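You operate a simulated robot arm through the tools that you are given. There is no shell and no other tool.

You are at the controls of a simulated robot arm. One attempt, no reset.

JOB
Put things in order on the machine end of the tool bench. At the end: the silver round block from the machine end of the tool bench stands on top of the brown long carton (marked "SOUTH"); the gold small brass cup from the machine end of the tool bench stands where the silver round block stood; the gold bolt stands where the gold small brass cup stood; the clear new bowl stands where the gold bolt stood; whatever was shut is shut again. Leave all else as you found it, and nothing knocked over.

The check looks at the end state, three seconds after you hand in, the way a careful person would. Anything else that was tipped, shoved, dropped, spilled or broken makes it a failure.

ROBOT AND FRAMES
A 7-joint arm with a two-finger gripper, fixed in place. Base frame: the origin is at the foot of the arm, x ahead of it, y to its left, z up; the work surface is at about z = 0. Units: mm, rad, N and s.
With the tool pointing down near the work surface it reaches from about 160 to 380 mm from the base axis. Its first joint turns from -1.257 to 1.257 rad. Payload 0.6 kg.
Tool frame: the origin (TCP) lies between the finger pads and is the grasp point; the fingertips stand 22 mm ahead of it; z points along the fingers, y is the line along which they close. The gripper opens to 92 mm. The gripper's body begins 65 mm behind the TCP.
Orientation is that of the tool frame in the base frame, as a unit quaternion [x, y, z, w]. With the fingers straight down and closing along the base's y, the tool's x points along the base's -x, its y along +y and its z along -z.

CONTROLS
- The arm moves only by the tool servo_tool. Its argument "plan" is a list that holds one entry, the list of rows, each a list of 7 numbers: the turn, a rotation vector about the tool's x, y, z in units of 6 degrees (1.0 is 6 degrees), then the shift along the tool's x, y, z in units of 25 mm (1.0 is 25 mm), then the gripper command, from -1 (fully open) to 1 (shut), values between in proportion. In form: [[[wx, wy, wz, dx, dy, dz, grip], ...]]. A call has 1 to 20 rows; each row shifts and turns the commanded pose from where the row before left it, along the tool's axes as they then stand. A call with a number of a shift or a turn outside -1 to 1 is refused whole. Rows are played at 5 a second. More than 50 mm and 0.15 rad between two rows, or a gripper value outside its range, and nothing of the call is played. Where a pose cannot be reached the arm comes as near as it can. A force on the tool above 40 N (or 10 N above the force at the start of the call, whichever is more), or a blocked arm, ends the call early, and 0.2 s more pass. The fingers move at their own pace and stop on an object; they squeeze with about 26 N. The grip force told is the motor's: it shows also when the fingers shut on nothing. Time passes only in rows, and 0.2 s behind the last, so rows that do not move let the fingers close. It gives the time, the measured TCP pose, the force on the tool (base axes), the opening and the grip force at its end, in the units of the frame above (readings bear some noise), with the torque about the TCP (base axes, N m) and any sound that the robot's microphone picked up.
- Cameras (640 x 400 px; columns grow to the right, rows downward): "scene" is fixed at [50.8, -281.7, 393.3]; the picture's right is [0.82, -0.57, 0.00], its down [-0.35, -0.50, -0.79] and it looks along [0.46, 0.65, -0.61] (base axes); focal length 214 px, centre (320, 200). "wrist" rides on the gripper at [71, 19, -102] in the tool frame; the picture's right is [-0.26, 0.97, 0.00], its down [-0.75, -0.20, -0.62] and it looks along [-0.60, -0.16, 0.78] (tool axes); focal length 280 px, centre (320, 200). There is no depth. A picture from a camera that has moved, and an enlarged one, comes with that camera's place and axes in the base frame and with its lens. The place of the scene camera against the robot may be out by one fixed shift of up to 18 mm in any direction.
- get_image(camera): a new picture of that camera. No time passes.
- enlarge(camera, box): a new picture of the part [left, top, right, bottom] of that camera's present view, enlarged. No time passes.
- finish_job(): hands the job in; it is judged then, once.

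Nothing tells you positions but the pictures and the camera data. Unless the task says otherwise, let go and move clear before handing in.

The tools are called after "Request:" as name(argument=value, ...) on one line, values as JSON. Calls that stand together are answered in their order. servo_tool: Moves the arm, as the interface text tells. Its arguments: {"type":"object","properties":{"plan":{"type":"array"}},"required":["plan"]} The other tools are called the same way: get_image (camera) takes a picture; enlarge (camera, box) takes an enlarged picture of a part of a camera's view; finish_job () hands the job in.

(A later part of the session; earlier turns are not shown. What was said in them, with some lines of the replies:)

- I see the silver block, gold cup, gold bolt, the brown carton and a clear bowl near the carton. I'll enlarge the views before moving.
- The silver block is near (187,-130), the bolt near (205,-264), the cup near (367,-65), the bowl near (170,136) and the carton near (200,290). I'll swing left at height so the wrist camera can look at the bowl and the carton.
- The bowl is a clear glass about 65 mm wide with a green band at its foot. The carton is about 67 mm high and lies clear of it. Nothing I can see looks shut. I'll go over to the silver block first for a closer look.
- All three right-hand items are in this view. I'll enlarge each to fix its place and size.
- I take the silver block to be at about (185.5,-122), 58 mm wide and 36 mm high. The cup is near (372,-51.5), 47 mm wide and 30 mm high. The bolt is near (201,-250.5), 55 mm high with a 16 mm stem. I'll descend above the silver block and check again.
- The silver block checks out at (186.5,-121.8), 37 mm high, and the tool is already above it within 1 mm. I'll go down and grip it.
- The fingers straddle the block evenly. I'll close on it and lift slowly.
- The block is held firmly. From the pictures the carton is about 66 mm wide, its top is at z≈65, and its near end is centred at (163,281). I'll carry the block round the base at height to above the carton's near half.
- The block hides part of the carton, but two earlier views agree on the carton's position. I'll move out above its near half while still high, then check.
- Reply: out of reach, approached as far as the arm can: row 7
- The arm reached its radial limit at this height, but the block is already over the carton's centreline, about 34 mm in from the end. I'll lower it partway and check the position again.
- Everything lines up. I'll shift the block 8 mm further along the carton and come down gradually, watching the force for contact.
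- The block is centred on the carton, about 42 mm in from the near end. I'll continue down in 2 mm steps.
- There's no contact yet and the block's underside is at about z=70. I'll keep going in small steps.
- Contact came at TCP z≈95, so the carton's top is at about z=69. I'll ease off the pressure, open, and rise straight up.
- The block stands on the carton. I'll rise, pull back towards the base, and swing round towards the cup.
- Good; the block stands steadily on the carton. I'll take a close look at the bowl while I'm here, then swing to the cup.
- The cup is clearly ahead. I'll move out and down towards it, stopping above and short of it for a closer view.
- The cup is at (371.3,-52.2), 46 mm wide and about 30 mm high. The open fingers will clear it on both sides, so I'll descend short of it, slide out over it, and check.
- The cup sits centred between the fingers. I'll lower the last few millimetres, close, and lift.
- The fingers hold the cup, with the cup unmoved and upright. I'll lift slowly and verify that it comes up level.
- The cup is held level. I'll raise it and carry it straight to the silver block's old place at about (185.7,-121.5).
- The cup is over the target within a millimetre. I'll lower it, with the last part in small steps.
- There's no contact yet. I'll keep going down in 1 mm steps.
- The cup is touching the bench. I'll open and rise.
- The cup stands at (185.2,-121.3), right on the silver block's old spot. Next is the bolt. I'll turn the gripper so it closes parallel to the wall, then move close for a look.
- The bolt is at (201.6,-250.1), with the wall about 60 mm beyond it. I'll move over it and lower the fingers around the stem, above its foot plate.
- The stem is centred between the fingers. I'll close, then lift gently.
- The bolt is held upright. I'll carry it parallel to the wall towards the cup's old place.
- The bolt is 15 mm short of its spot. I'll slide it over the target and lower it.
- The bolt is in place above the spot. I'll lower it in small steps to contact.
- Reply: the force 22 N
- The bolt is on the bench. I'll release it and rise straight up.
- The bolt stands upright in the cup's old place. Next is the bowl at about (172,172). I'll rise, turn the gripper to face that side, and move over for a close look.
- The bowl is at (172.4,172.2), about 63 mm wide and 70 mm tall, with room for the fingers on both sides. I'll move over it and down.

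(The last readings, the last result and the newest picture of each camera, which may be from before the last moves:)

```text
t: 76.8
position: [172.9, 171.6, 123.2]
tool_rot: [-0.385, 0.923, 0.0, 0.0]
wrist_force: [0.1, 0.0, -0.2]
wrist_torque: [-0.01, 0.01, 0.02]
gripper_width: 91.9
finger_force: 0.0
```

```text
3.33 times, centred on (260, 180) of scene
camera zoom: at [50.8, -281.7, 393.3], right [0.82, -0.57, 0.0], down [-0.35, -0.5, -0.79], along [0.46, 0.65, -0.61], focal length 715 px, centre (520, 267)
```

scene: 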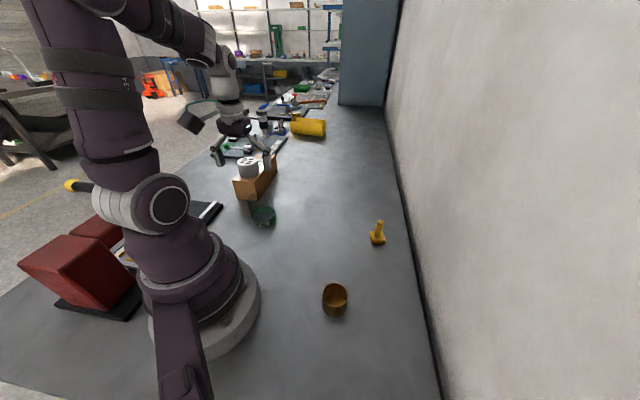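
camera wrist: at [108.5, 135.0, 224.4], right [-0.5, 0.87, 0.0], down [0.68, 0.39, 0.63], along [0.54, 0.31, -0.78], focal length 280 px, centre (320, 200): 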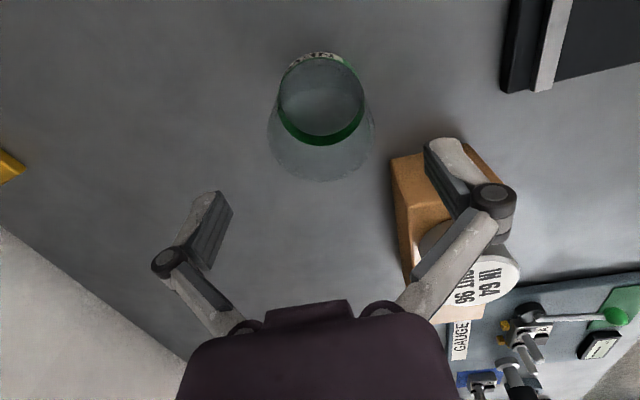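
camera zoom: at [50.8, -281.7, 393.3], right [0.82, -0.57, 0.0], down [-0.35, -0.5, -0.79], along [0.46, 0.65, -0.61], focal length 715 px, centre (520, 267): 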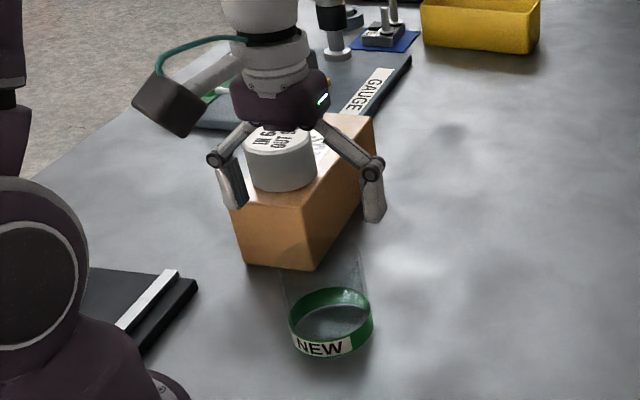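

The bowl is centred under the gripper. I'll go down around it.

Request:
servo_tool(plan=[[[0, 0, 0, 0, 0.01, 0.7, -1], [0, 0, 0, 0, 0.01, 0.7, -1], [0, 0, 0, 0, 0, 0.7, -1], [0, 0, 0, 0, 0, 0.7, -1], [0, 0, 0, 0, 0, 0.66, -1], [0, 0, 0, 0, 0, 0, -1], [0, 0, 0, 0, 0, 0, -1]]])

Request:
get_image(camera="wrist")

Request:
enlarge(camera="scene", box=[200, 120, 320, 240])

```text
t: 78.4
position: [171.4, 172.0, 36.9]
tool_rot: [-0.385, 0.923, 0.0, 0.0]
wrist_force: [-0.4, 0.2, 0.3]
wrist_torque: [-0.03, 0.01, 0.01]
gripper_width: 91.9
finger_force: 0.0
```

```text
taken
camera wrist: at [108.1, 135.8, 138.2], right [-0.5, 0.87, 0.0], down [0.68, 0.39, 0.63], along [0.54, 0.31, -0.78], focal length 280 px, centre (320, 200)
```

wrist: 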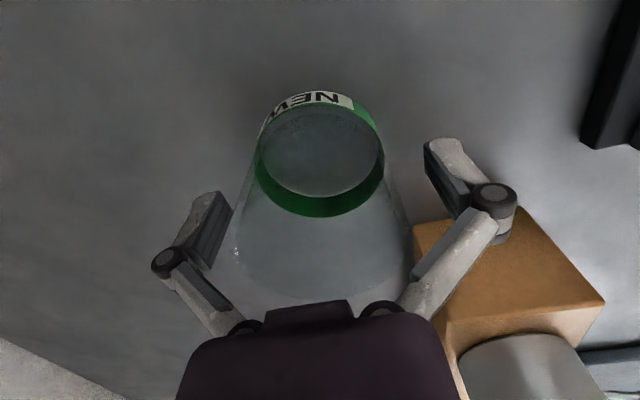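

```text
3.33 times, centred on (260, 180) of scene
camera zoom: at [50.8, -281.7, 393.3], right [0.82, -0.57, 0.0], down [-0.35, -0.5, -0.79], along [0.46, 0.65, -0.61], focal length 715 px, centre (520, 267)
```

zoom: 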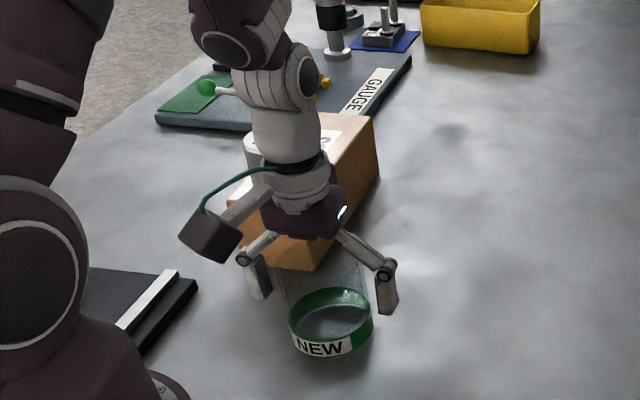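

The fingers are either side of the bowl and nothing is touching. I'll close gently and check.

Request:
servo_tool(plan=[[[0, 0, 0, 0, 0, 0, -0.5], [0, 0, 0, 0, 0, 0, 0], [0, 0, 0, 0, 0, 0, 1], [0, 0, 0, 0, 0, 0, 1], [0, 0, 0, 0, 0, 0, 1], [0, 0, 0, 0, 0, 0, 1]]])

Request:
get_image(camera="wrist")

Request:
enlarge(camera="scene", box=[200, 120, 320, 240])

```text
t: 79.8
position: [171.8, 173.1, 37.2]
tool_rot: [-0.385, 0.923, 0.001, 0.0]
wrist_force: [-0.4, -2.6, 21.1]
wrist_torque: [-0.05, 0.08, -0.01]
gripper_width: 65.5
finger_force: 26.2
```

```text
taken
camera wrist: at [108.1, 135.8, 138.4], right [-0.5, 0.87, 0.0], down [0.68, 0.39, 0.63], along [0.54, 0.31, -0.78], focal length 280 px, centre (320, 200)
```

wrist: 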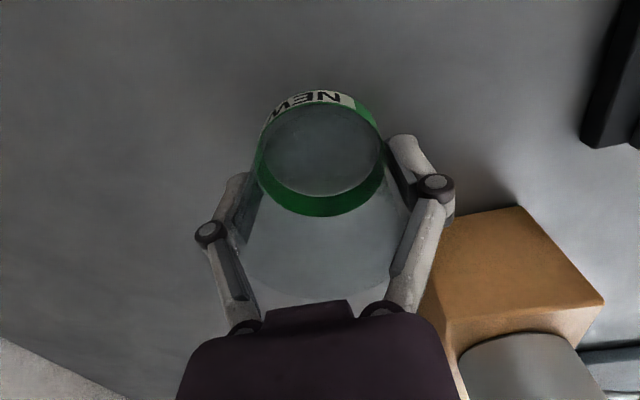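

```text
3.33 times, centred on (260, 180) of scene
camera zoom: at [50.8, -281.7, 393.3], right [0.82, -0.57, 0.0], down [-0.35, -0.5, -0.79], along [0.46, 0.65, -0.61], focal length 715 px, centre (520, 267)
```

zoom: 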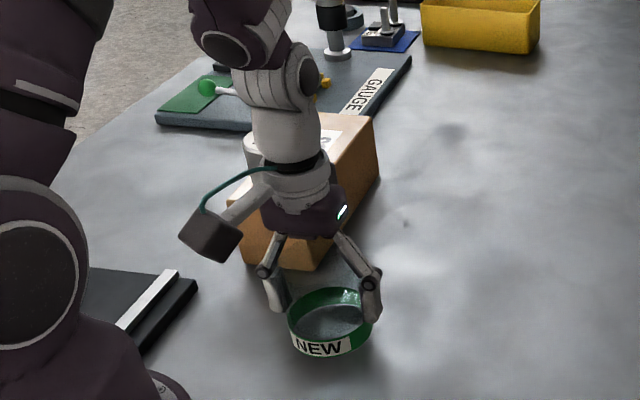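

The bowl is gripped at 65.5 mm. I'll lift straight up and check that it's level.

Request:
servo_tool(plan=[[[0, 0, 0, 0, 0, -0.1, 1], [0, 0, 0, 0, 0, -0.2, 1], [0, 0, 0, 0, 0, -0.4, 1], [0, 0, 0, 0, 0, -0.6, 1], [0, 0, 0, 0, 0, 0, 1]]])

Request:
get_image(camera="wrist")

Request:
enlarge(camera="scene", box=[200, 120, 320, 240])

```text
t: 81.0
position: [171.7, 171.9, 68.2]
tool_rot: [-0.385, 0.923, -0.001, 0.0]
wrist_force: [-0.5, -0.6, -1.3]
wrist_torque: [-0.01, 0.02, -0.01]
gripper_width: 64.5
finger_force: 25.7
```

```text
taken
camera wrist: at [108.5, 134.7, 170.6], right [-0.5, 0.87, 0.0], down [0.68, 0.39, 0.63], along [0.54, 0.31, -0.78], focal length 280 px, centre (320, 200)
```

wrist: 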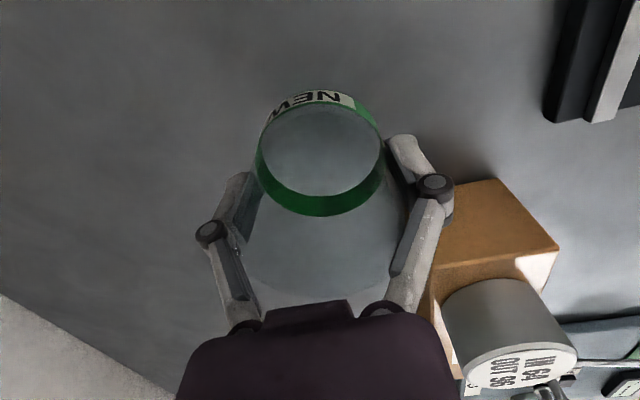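

```text
3.33 times, centred on (260, 180) of scene
camera zoom: at [50.8, -281.7, 393.3], right [0.82, -0.57, 0.0], down [-0.35, -0.5, -0.79], along [0.46, 0.65, -0.61], focal length 715 px, centre (520, 267)
```

zoom: 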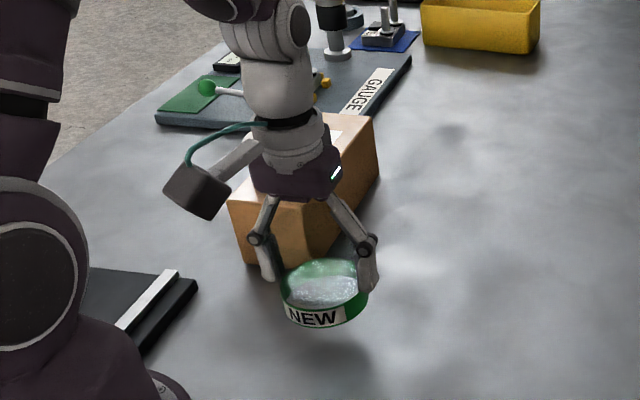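

The bowl is level. I'll raise it well clear and swing it round the base to the right-hand side.

Request:
servo_tool(plan=[[[0, 0, 0, 0, 0, -0.9, 1], [0, 0, 0, 0, 0, -0.9, 1], [0, 0, 0, 0, 0, -0.9, 1], [0, 0, 0, 0, 0, -0.9, 1], [0, 0, 0.917, 0.045, -0.935, 0, 1], [0, 0, 0.917, 0.045, -0.935, 0, 1], [0, 0, 0.917, 0.045, -0.935, 0, 1], [0, 0, 0.917, 0.045, -0.935, 0, 1], [0, 0, 0.917, 0.045, -0.935, 0, 1], [0, 0, 0.917, 0.045, -0.935, 0, 1], [0, 0, 0.917, 0.045, -0.935, 0, 1], [0, 0, 0.917, 0.045, -0.935, 0, 1], [0, 0, 0.917, 0.045, -0.935, 0, 1], [0, 0, 0.917, 0.045, -0.935, 0, 1], [0, 0, 0.917, 0.045, -0.935, 0, 1], [0, 0, 0.917, 0.045, -0.935, 0, 1], [0, 0, 0.917, 0.045, -0.935, 0, 1], [0, 0, 0.917, 0.045, -0.935, 0, 1], [0, 0, 0.917, 0.045, -0.935, 0, 1], [0, 0, 0.917, 0.045, -0.935, 0, 1]]])

Request:
get_image(camera="wrist")

Request:
get_image(camera="scene")

```text
t: 85.2
position: [178.3, -167.8, 158.5]
tool_rot: [0.366, 0.931, -0.001, 0.0]
wrist_force: [1.2, 0.9, -1.4]
wrist_torque: [-0.01, 0.03, -0.01]
gripper_width: 63.9
finger_force: 25.6
```

```text
taken
camera wrist: at [140.8, -104.7, 260.0], right [0.85, 0.53, 0.0], down [0.41, -0.66, 0.62], along [0.33, -0.53, -0.78], focal length 280 px, centre (320, 200)
```

wrist: 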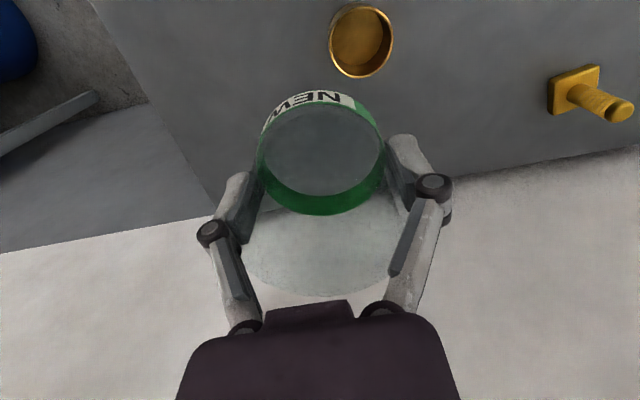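

```text
taken
```

scene: 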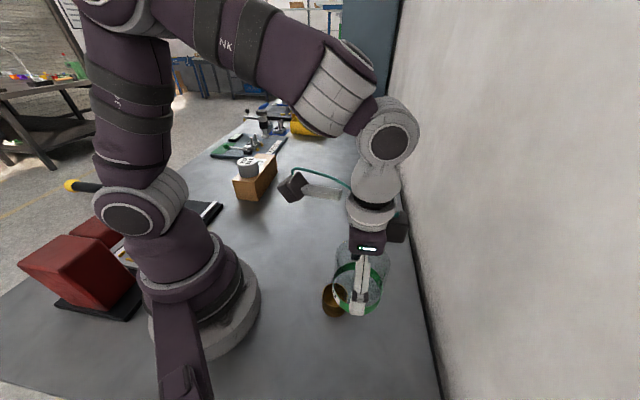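

The bowl is steady in the grip. I'll turn a touch and move out over the bolt's old place at (201.6,-250.1).

Request:
servo_tool(plan=[[[0, 0, 0, -0.725, -0.461, 0, 1], [0, 0, 0, -0.725, -0.461, 0, 1], [0, 0, 0, -0.725, -0.461, 0, 1], [0, 0, 0, -0.725, -0.461, 0, 1], [0, 0, 0.5, 0, 0, 0.5, 1], [0, 0, 0, 0, 0, 0.8, 1], [0, 0, 0, 0, 0, 0.8, 1], [0, 0, 0, 0, 0, 0, 1], [0, 0, 0, 0, 0, 0, 1]]])

Request:
get_image(camera="wrist")

Request:
get_image(camera="scene")

```text
t: 87.2
position: [200.4, -249.4, 106.2]
tool_rot: [0.388, 0.921, 0.0, -0.001]
wrist_force: [0.3, -0.1, -1.0]
wrist_torque: [0.01, 0.0, 0.03]
gripper_width: 63.6
finger_force: 26.7
```

```text
taken
camera wrist: at [166.4, -184.6, 207.1], right [0.87, 0.49, 0.0], down [0.38, -0.68, 0.62], along [0.3, -0.55, -0.78], focal length 280 px, centre (320, 200)
```

wrist: 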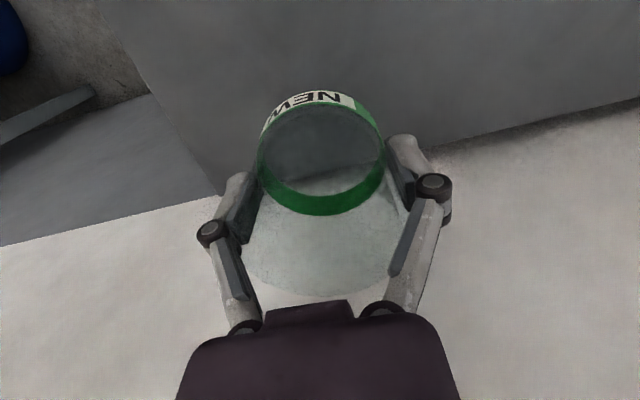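

```text
taken
```

scene: 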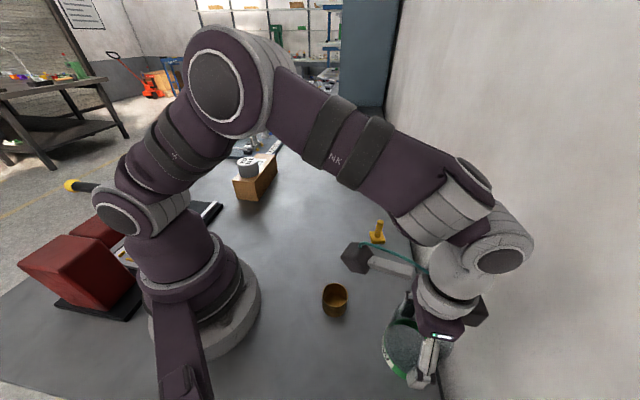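

The bowl is over the spot within 2 mm and hasn't slipped in the grip. I'll correct the small offset and lower it.

Request:
servo_tool(plan=[[[0, 0, 0, -0.02, -0.065, 0.3, 1], [0, 0, 0, 0, 0, 0.5, 1], [0, 0, 0, 0, 0, 0.6, 1], [0, 0, 0, 0, 0, 0.6, 1], [0, 0, 0, 0, 0, 0.4, 1], [0, 0, 0, 0, 0, 0.1, 1], [0, 0, 0, 0, 0, 0, 1], [0, 0, 0, 0, 0, 0, 1]]])

Request:
get_image(camera="wrist")

Request:
enlarge(camera="scene", box=[350, 280, 470, 400])

```text
t: 89.0
position: [200.4, -250.3, 43.4]
tool_rot: [0.388, 0.922, -0.001, 0.0]
wrist_force: [0.6, -0.9, -1.3]
wrist_torque: [0.03, -0.03, -0.03]
gripper_width: 63.7
finger_force: 26.0
```

```text
taken
camera wrist: at [165.1, -186.7, 145.1], right [0.87, 0.49, 0.0], down [0.38, -0.68, 0.62], along [0.3, -0.55, -0.78], focal length 280 px, centre (320, 200)
```

wrist: 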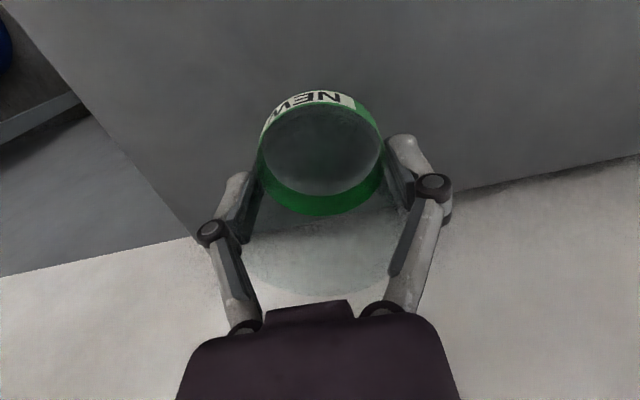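

```text
3.33 times, centred on (410, 340) of scene
camera zoom: at [50.8, -281.7, 393.3], right [0.82, -0.57, 0.0], down [-0.35, -0.5, -0.79], along [0.46, 0.65, -0.61], focal length 715 px, centre (20, -267)
```

zoom: 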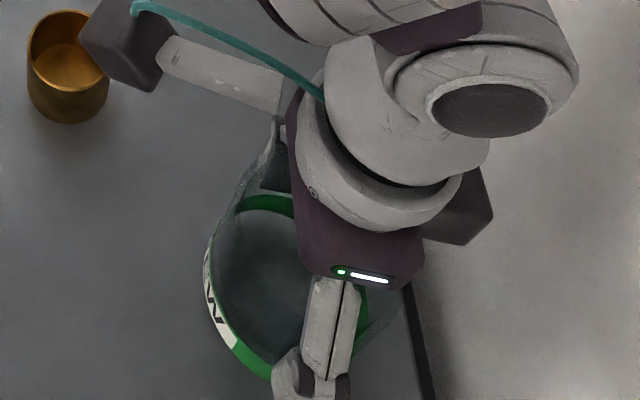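

The bowl is a few millimetres above the bench. I'll step down to contact.

Request:
servo_tool(plan=[[[0, 0, 0, 0, 0, 0.08, 1], [0, 0, 0, 0, 0, 0.08, 1], [0, 0, 0, 0, 0, 0, 1]]])

Request:
servo_tool(plan=[[[0, 0, 0, 0, 0, 0.05, 1], [0, 0, 0, 0, 0, 0, 1]]])

```text
t: 89.8
position: [200.8, -250.8, 39.2]
tool_rot: [0.389, 0.921, 0.001, 0.001]
wrist_force: [0.6, -0.1, -1.8]
wrist_torque: [0.01, 0.03, 0.02]
gripper_width: 63.9
finger_force: 26.0
```

```text
t: 90.4
position: [201.2, -250.9, 38.6]
tool_rot: [0.389, 0.921, 0.0, 0.0]
wrist_force: [-5.6, 5.1, 21.5]
wrist_torque: [0.16, -0.38, 0.13]
gripper_width: 63.6
finger_force: 25.8
```

It has made contact, perhaps first on one edge. I'll look before letting go.

Request:
get_image(camera="wrist")

Request:
enlarge(camera="scene", box=[370, 320, 450, 400])

```text
taken
camera wrist: at [165.3, -187.1, 140.1], right [0.87, 0.49, 0.0], down [0.38, -0.68, 0.63], along [0.3, -0.55, -0.78], focal length 280 px, centre (320, 200)
```

wrist: 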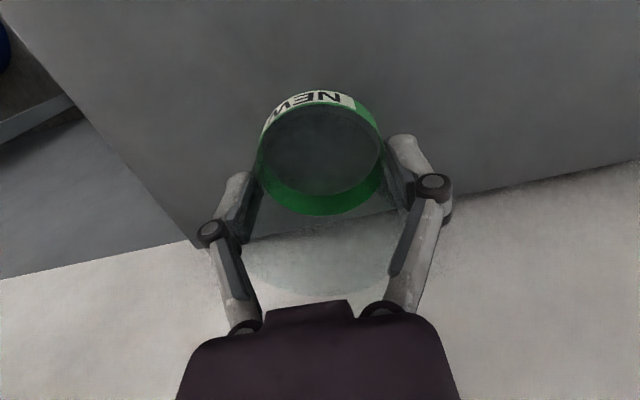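

```text
5.00 times, centred on (410, 360) of scene
camera zoom: at [50.8, -281.6, 393.3], right [0.82, -0.57, 0.0], down [-0.35, -0.5, -0.79], along [0.46, 0.65, -0.61], focal length 1072 px, centre (-130, -600)
```

zoom: 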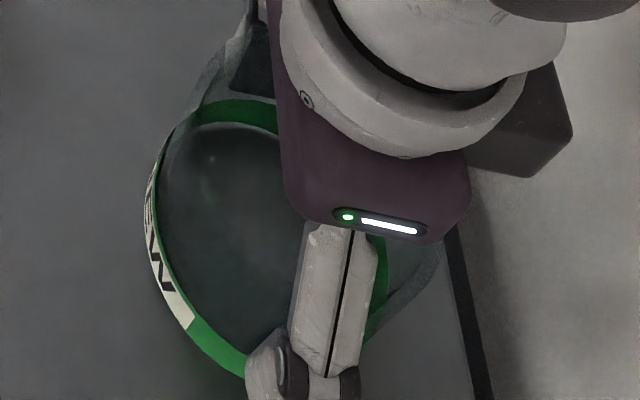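

The bowl looks all but flat on the bench. I'll open gradually so it settles, then check before rising.

Request:
servo_tool(plan=[[[0, 0, 0, 0, 0, -0.02, 1], [0, 0, 0, 0, 0, 0, -0.36], [0, 0, 0, 0, 0, 0, -0.4], [0, 0, 0, 0, 0, 0, -0.44], [0, 0, 0, 0, 0, 0, -0.48], [0, 0, 0, 0, 0, 0, -0.55], [0, 0, 0, 0, 0, 0, -0.7], [0, 0, 0, 0, 0, 0, -1], [0, 0, 0, 0, 0, 0, -1], [0, 0, 0, 0, 0, 0, -1]]])

Request:
get_image(camera="wrist")

Request:
enlarge(camera="scene", box=[370, 320, 450, 400])

```text
t: 92.6
position: [200.9, -250.7, 39.4]
tool_rot: [0.388, 0.922, 0.0, 0.0]
wrist_force: [-0.1, -0.6, -0.6]
wrist_torque: [0.01, 0.03, 0.0]
gripper_width: 92.1
finger_force: 0.1
```

```text
taken
camera wrist: at [165.2, -186.9, 140.1], right [0.87, 0.49, 0.0], down [0.38, -0.68, 0.62], along [0.3, -0.55, -0.78], focal length 280 px, centre (320, 200)
```

wrist: 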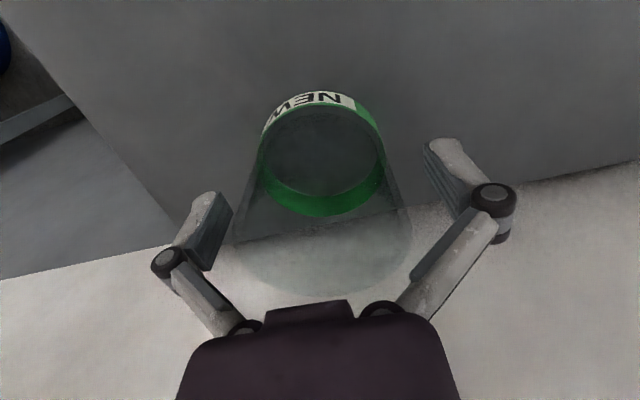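

```text
5.00 times, centred on (410, 360) of scene
camera zoom: at [50.8, -281.7, 393.3], right [0.82, -0.57, 0.0], down [-0.35, -0.5, -0.79], along [0.46, 0.65, -0.61], focal length 1072 px, centre (-130, -600)
```

zoom: 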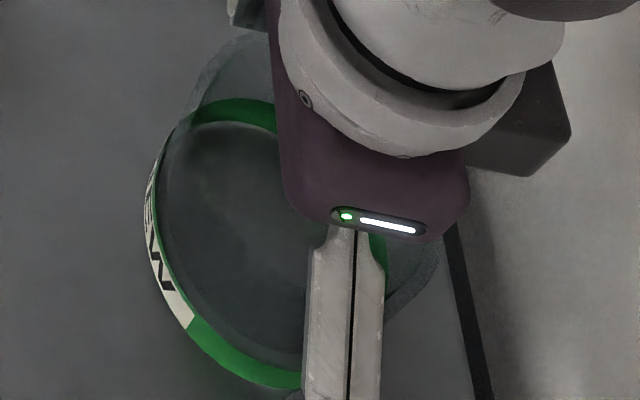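

The bowl is free and standing. I'll rise straight up and back away to inspect it.

Request:
servo_tool(plan=[[[0, 0, 0, 0, 0, -0.4, -1], [0, 0, 0, 0, 0, -0.8, -1], [0, 0, 0, 0, 0, -0.9, -1], [0, 0, 0, 0, 0, -0.9, -1], [0, 0, 0, 0, 0, -0.9, -1], [0, 0, 0, 0, 0, -0.9, -1], [0, 0, 0, 0.8, 0.3, -0.6, -1], [0, 0, 0, 0.9, 0.3, -0.6, -1], [0, 0, 0, 0.9, 0.3, -0.6, -1], [0, 0, 0, 0.9, 0.3, -0.3, -1], [0, 0, 0, 0, 0, 0, -1], [0, 0, 0, 0, 0, 0, -1]]])

Request:
get_image(camera="wrist")

Request:
get_image(camera="scene")

Request:
enlarge(camera="scene", box=[360, 310, 450, 400])

Request:
enlarge(camera="wrist", box=[240, 60, 400, 200])

```text
t: 95.2
position: [160.6, -166.3, 210.1]
tool_rot: [0.389, 0.921, 0.0, 0.0]
wrist_force: [0.1, -0.7, -0.1]
wrist_torque: [-0.01, -0.03, 0.02]
gripper_width: 92.1
finger_force: 0.0
```

```text
taken
camera wrist: at [125.3, -102.4, 312.2], right [0.87, 0.49, 0.0], down [0.38, -0.68, 0.62], along [0.3, -0.55, -0.78], focal length 280 px, centre (320, 200)
```

wrist: 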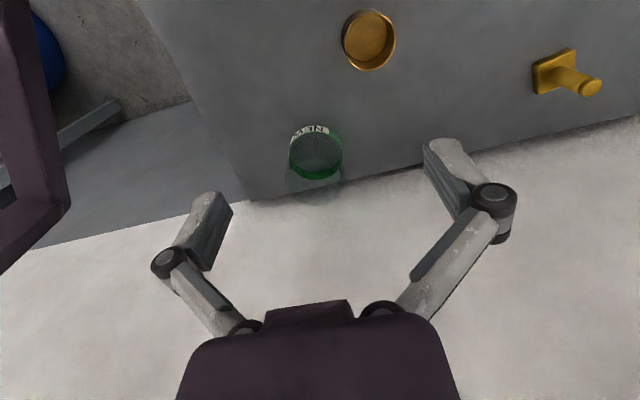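

```text
taken
```

scene: 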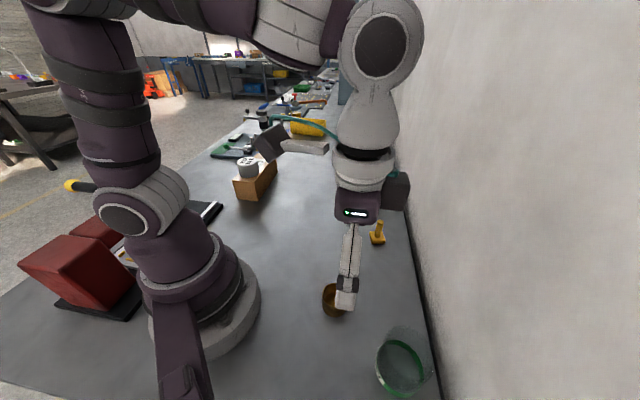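

```text
4.44 times, centred on (405, 355) of scene
camera zoom: at [50.8, -281.7, 393.3], right [0.82, -0.57, 0.0], down [-0.35, -0.5, -0.79], along [0.46, 0.65, -0.61], focal length 953 px, centre (-58, -489)
```

zoom: 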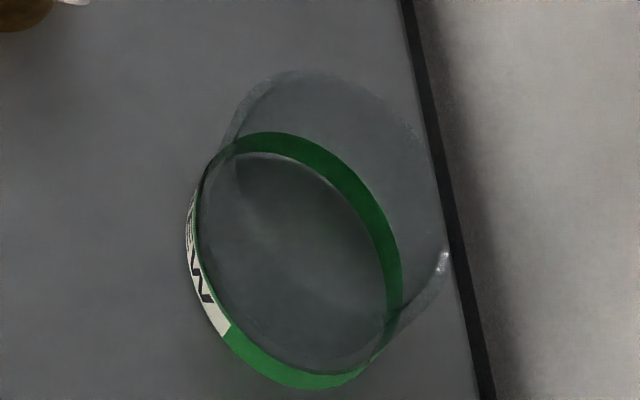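

```text
2.86 times, centred on (320, 130) of wrist
camera zoom: at [125.3, -102.4, 312.2], right [0.87, 0.49, 0.0], down [0.38, -0.68, 0.62], along [0.3, -0.55, -0.78], focal length 801 px, centre (320, 400)
```

zoom: 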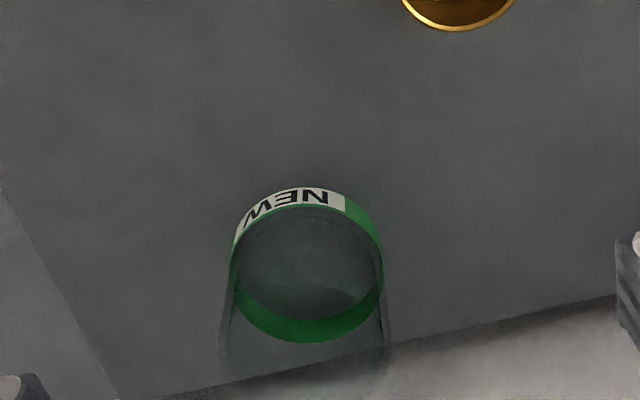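

All four moves are done, and the bowl is at about (202,-252), on the bolt's old spot. I'll raise the arm back towards its starting pose and do a final check of everything.

Request:
servo_tool(plan=[[[0, 0, 0, 0, 0, -0.6, -1], [0, 0, 0, 0.51, 0.765, -0.5, -1], [0, 0, 0, 0.51, 0.765, -0.5, -1], [0, 0, 0, 0.51, 0.765, -0.5, -1], [0, 0, 0, 0.51, 0.765, -0.5, -1], [0, 0, 0, 0.51, 0.765, -0.5, -1], [0, 0, 0, 0.51, 0.765, -0.5, -1], [0, 0, 0, 0.51, 0.765, -0.5, -1], [0, 0, 0, 0.51, 0.765, -0.5, -1], [0, 0, -0.96, 0, 0, 0, -1], [0, 0, -0.96, 0, 0, 0, -1], [0, 0, -0.96, 0, 0, 0, -1], [0, 0, -0.96, 0, 0, 0, -1], [0, 0, -0.96, 0, 0, 0, -1], [0, 0, -0.96, 0, 0, 0, -1], [0, 0, -0.96, 0, 0, 0, -1], [0, 0, -0.96, 0, 0, 0, -1], [0, 0, 0, 0, 0, 0, -1]]])

Request:
get_image(camera="scene")

Request:
get_image(camera="wrist")

Request:
enlarge(camera="scene", box=[300, 200, 460, 400])

Request:
enlarge(camera="scene", box=[180, 80, 340, 240])

```text
t: 99.0
position: [199.5, 12.0, 327.2]
tool_rot: [-0.004, 1.0, 0.0, 0.0]
wrist_force: [-1.0, -0.6, 0.0]
wrist_torque: [0.0, -0.01, -0.01]
gripper_width: 91.7
finger_force: 0.0
```

```text
taken
```

scene: 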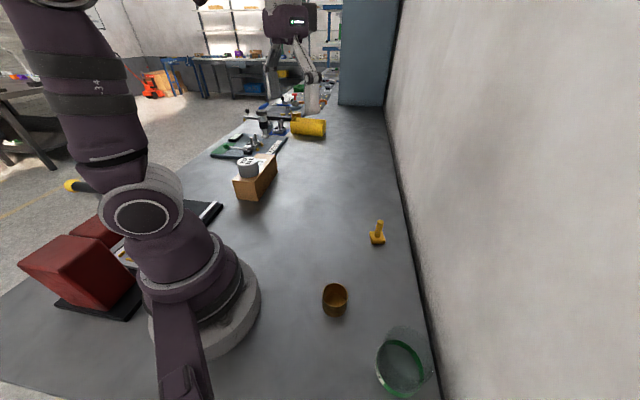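

```text
taken
camera wrist: at [127.8, 31.1, 428.1], right [0.25, 0.97, 0.0], down [0.75, -0.2, 0.62], along [0.6, -0.16, -0.78], focal length 280 px, centre (320, 200)
```

wrist: 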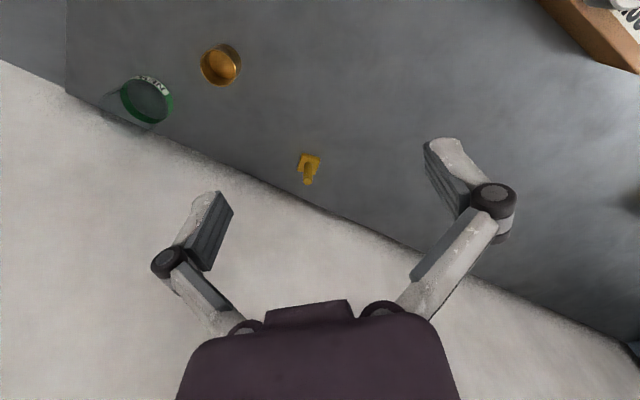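

```text
2.00 times, centred on (380, 300) of scene
camera zoom: at [50.8, -281.7, 393.3], right [0.82, -0.57, 0.0], down [-0.35, -0.5, -0.79], along [0.46, 0.65, -0.61], focal length 429 px, centre (200, 0)
```

zoom: 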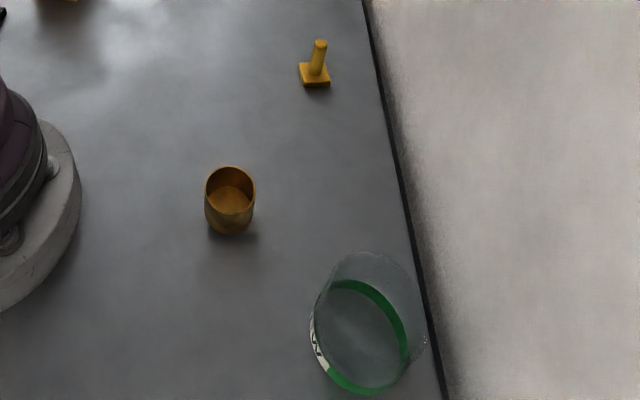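

```text
2.50 times, centred on (260, 160) of scene
camera zoom: at [50.8, -281.7, 393.3], right [0.82, -0.57, 0.0], down [-0.35, -0.5, -0.79], along [0.46, 0.65, -0.61], focal length 536 px, centre (470, 300)
```

zoom: 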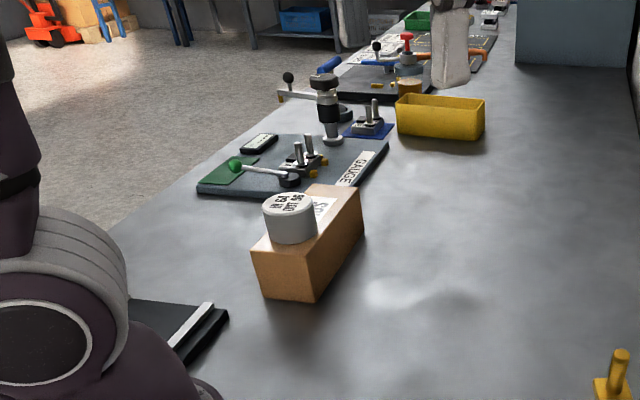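

The silver block stands on the carton, and the carton hasn't moved. The cup, bolt and bowl stand upright in their required places, and the arm is clear. Nothing was open or needed shutting, so I'm handing in.

Request:
finish_job()

```text
The job is handed in.
```

I moved all four items into place and handed the job in. My last look, with the arm clear, showed everything standing upright. No result has come back from the check.

- **Silver round block:** it stands on top of the brown "SOUTH" carton, about 42 mm in from its near end. The carton itself did not move.
- **Gold brass cup:** it stands where the silver block was, within about 1 mm.
- **Gold bolt:** it stands upright where the cup was.
- **Clear "NEW" bowl:** it stands where the bolt was, about 2 mm off by my estimate. It touched down slightly on one edge, then settled flat when I let go.

I saw nothing that had been shut, and I opened nothing, so there was nothing to close. As far as I can tell from the pictures, nothing else on the bench was touched.
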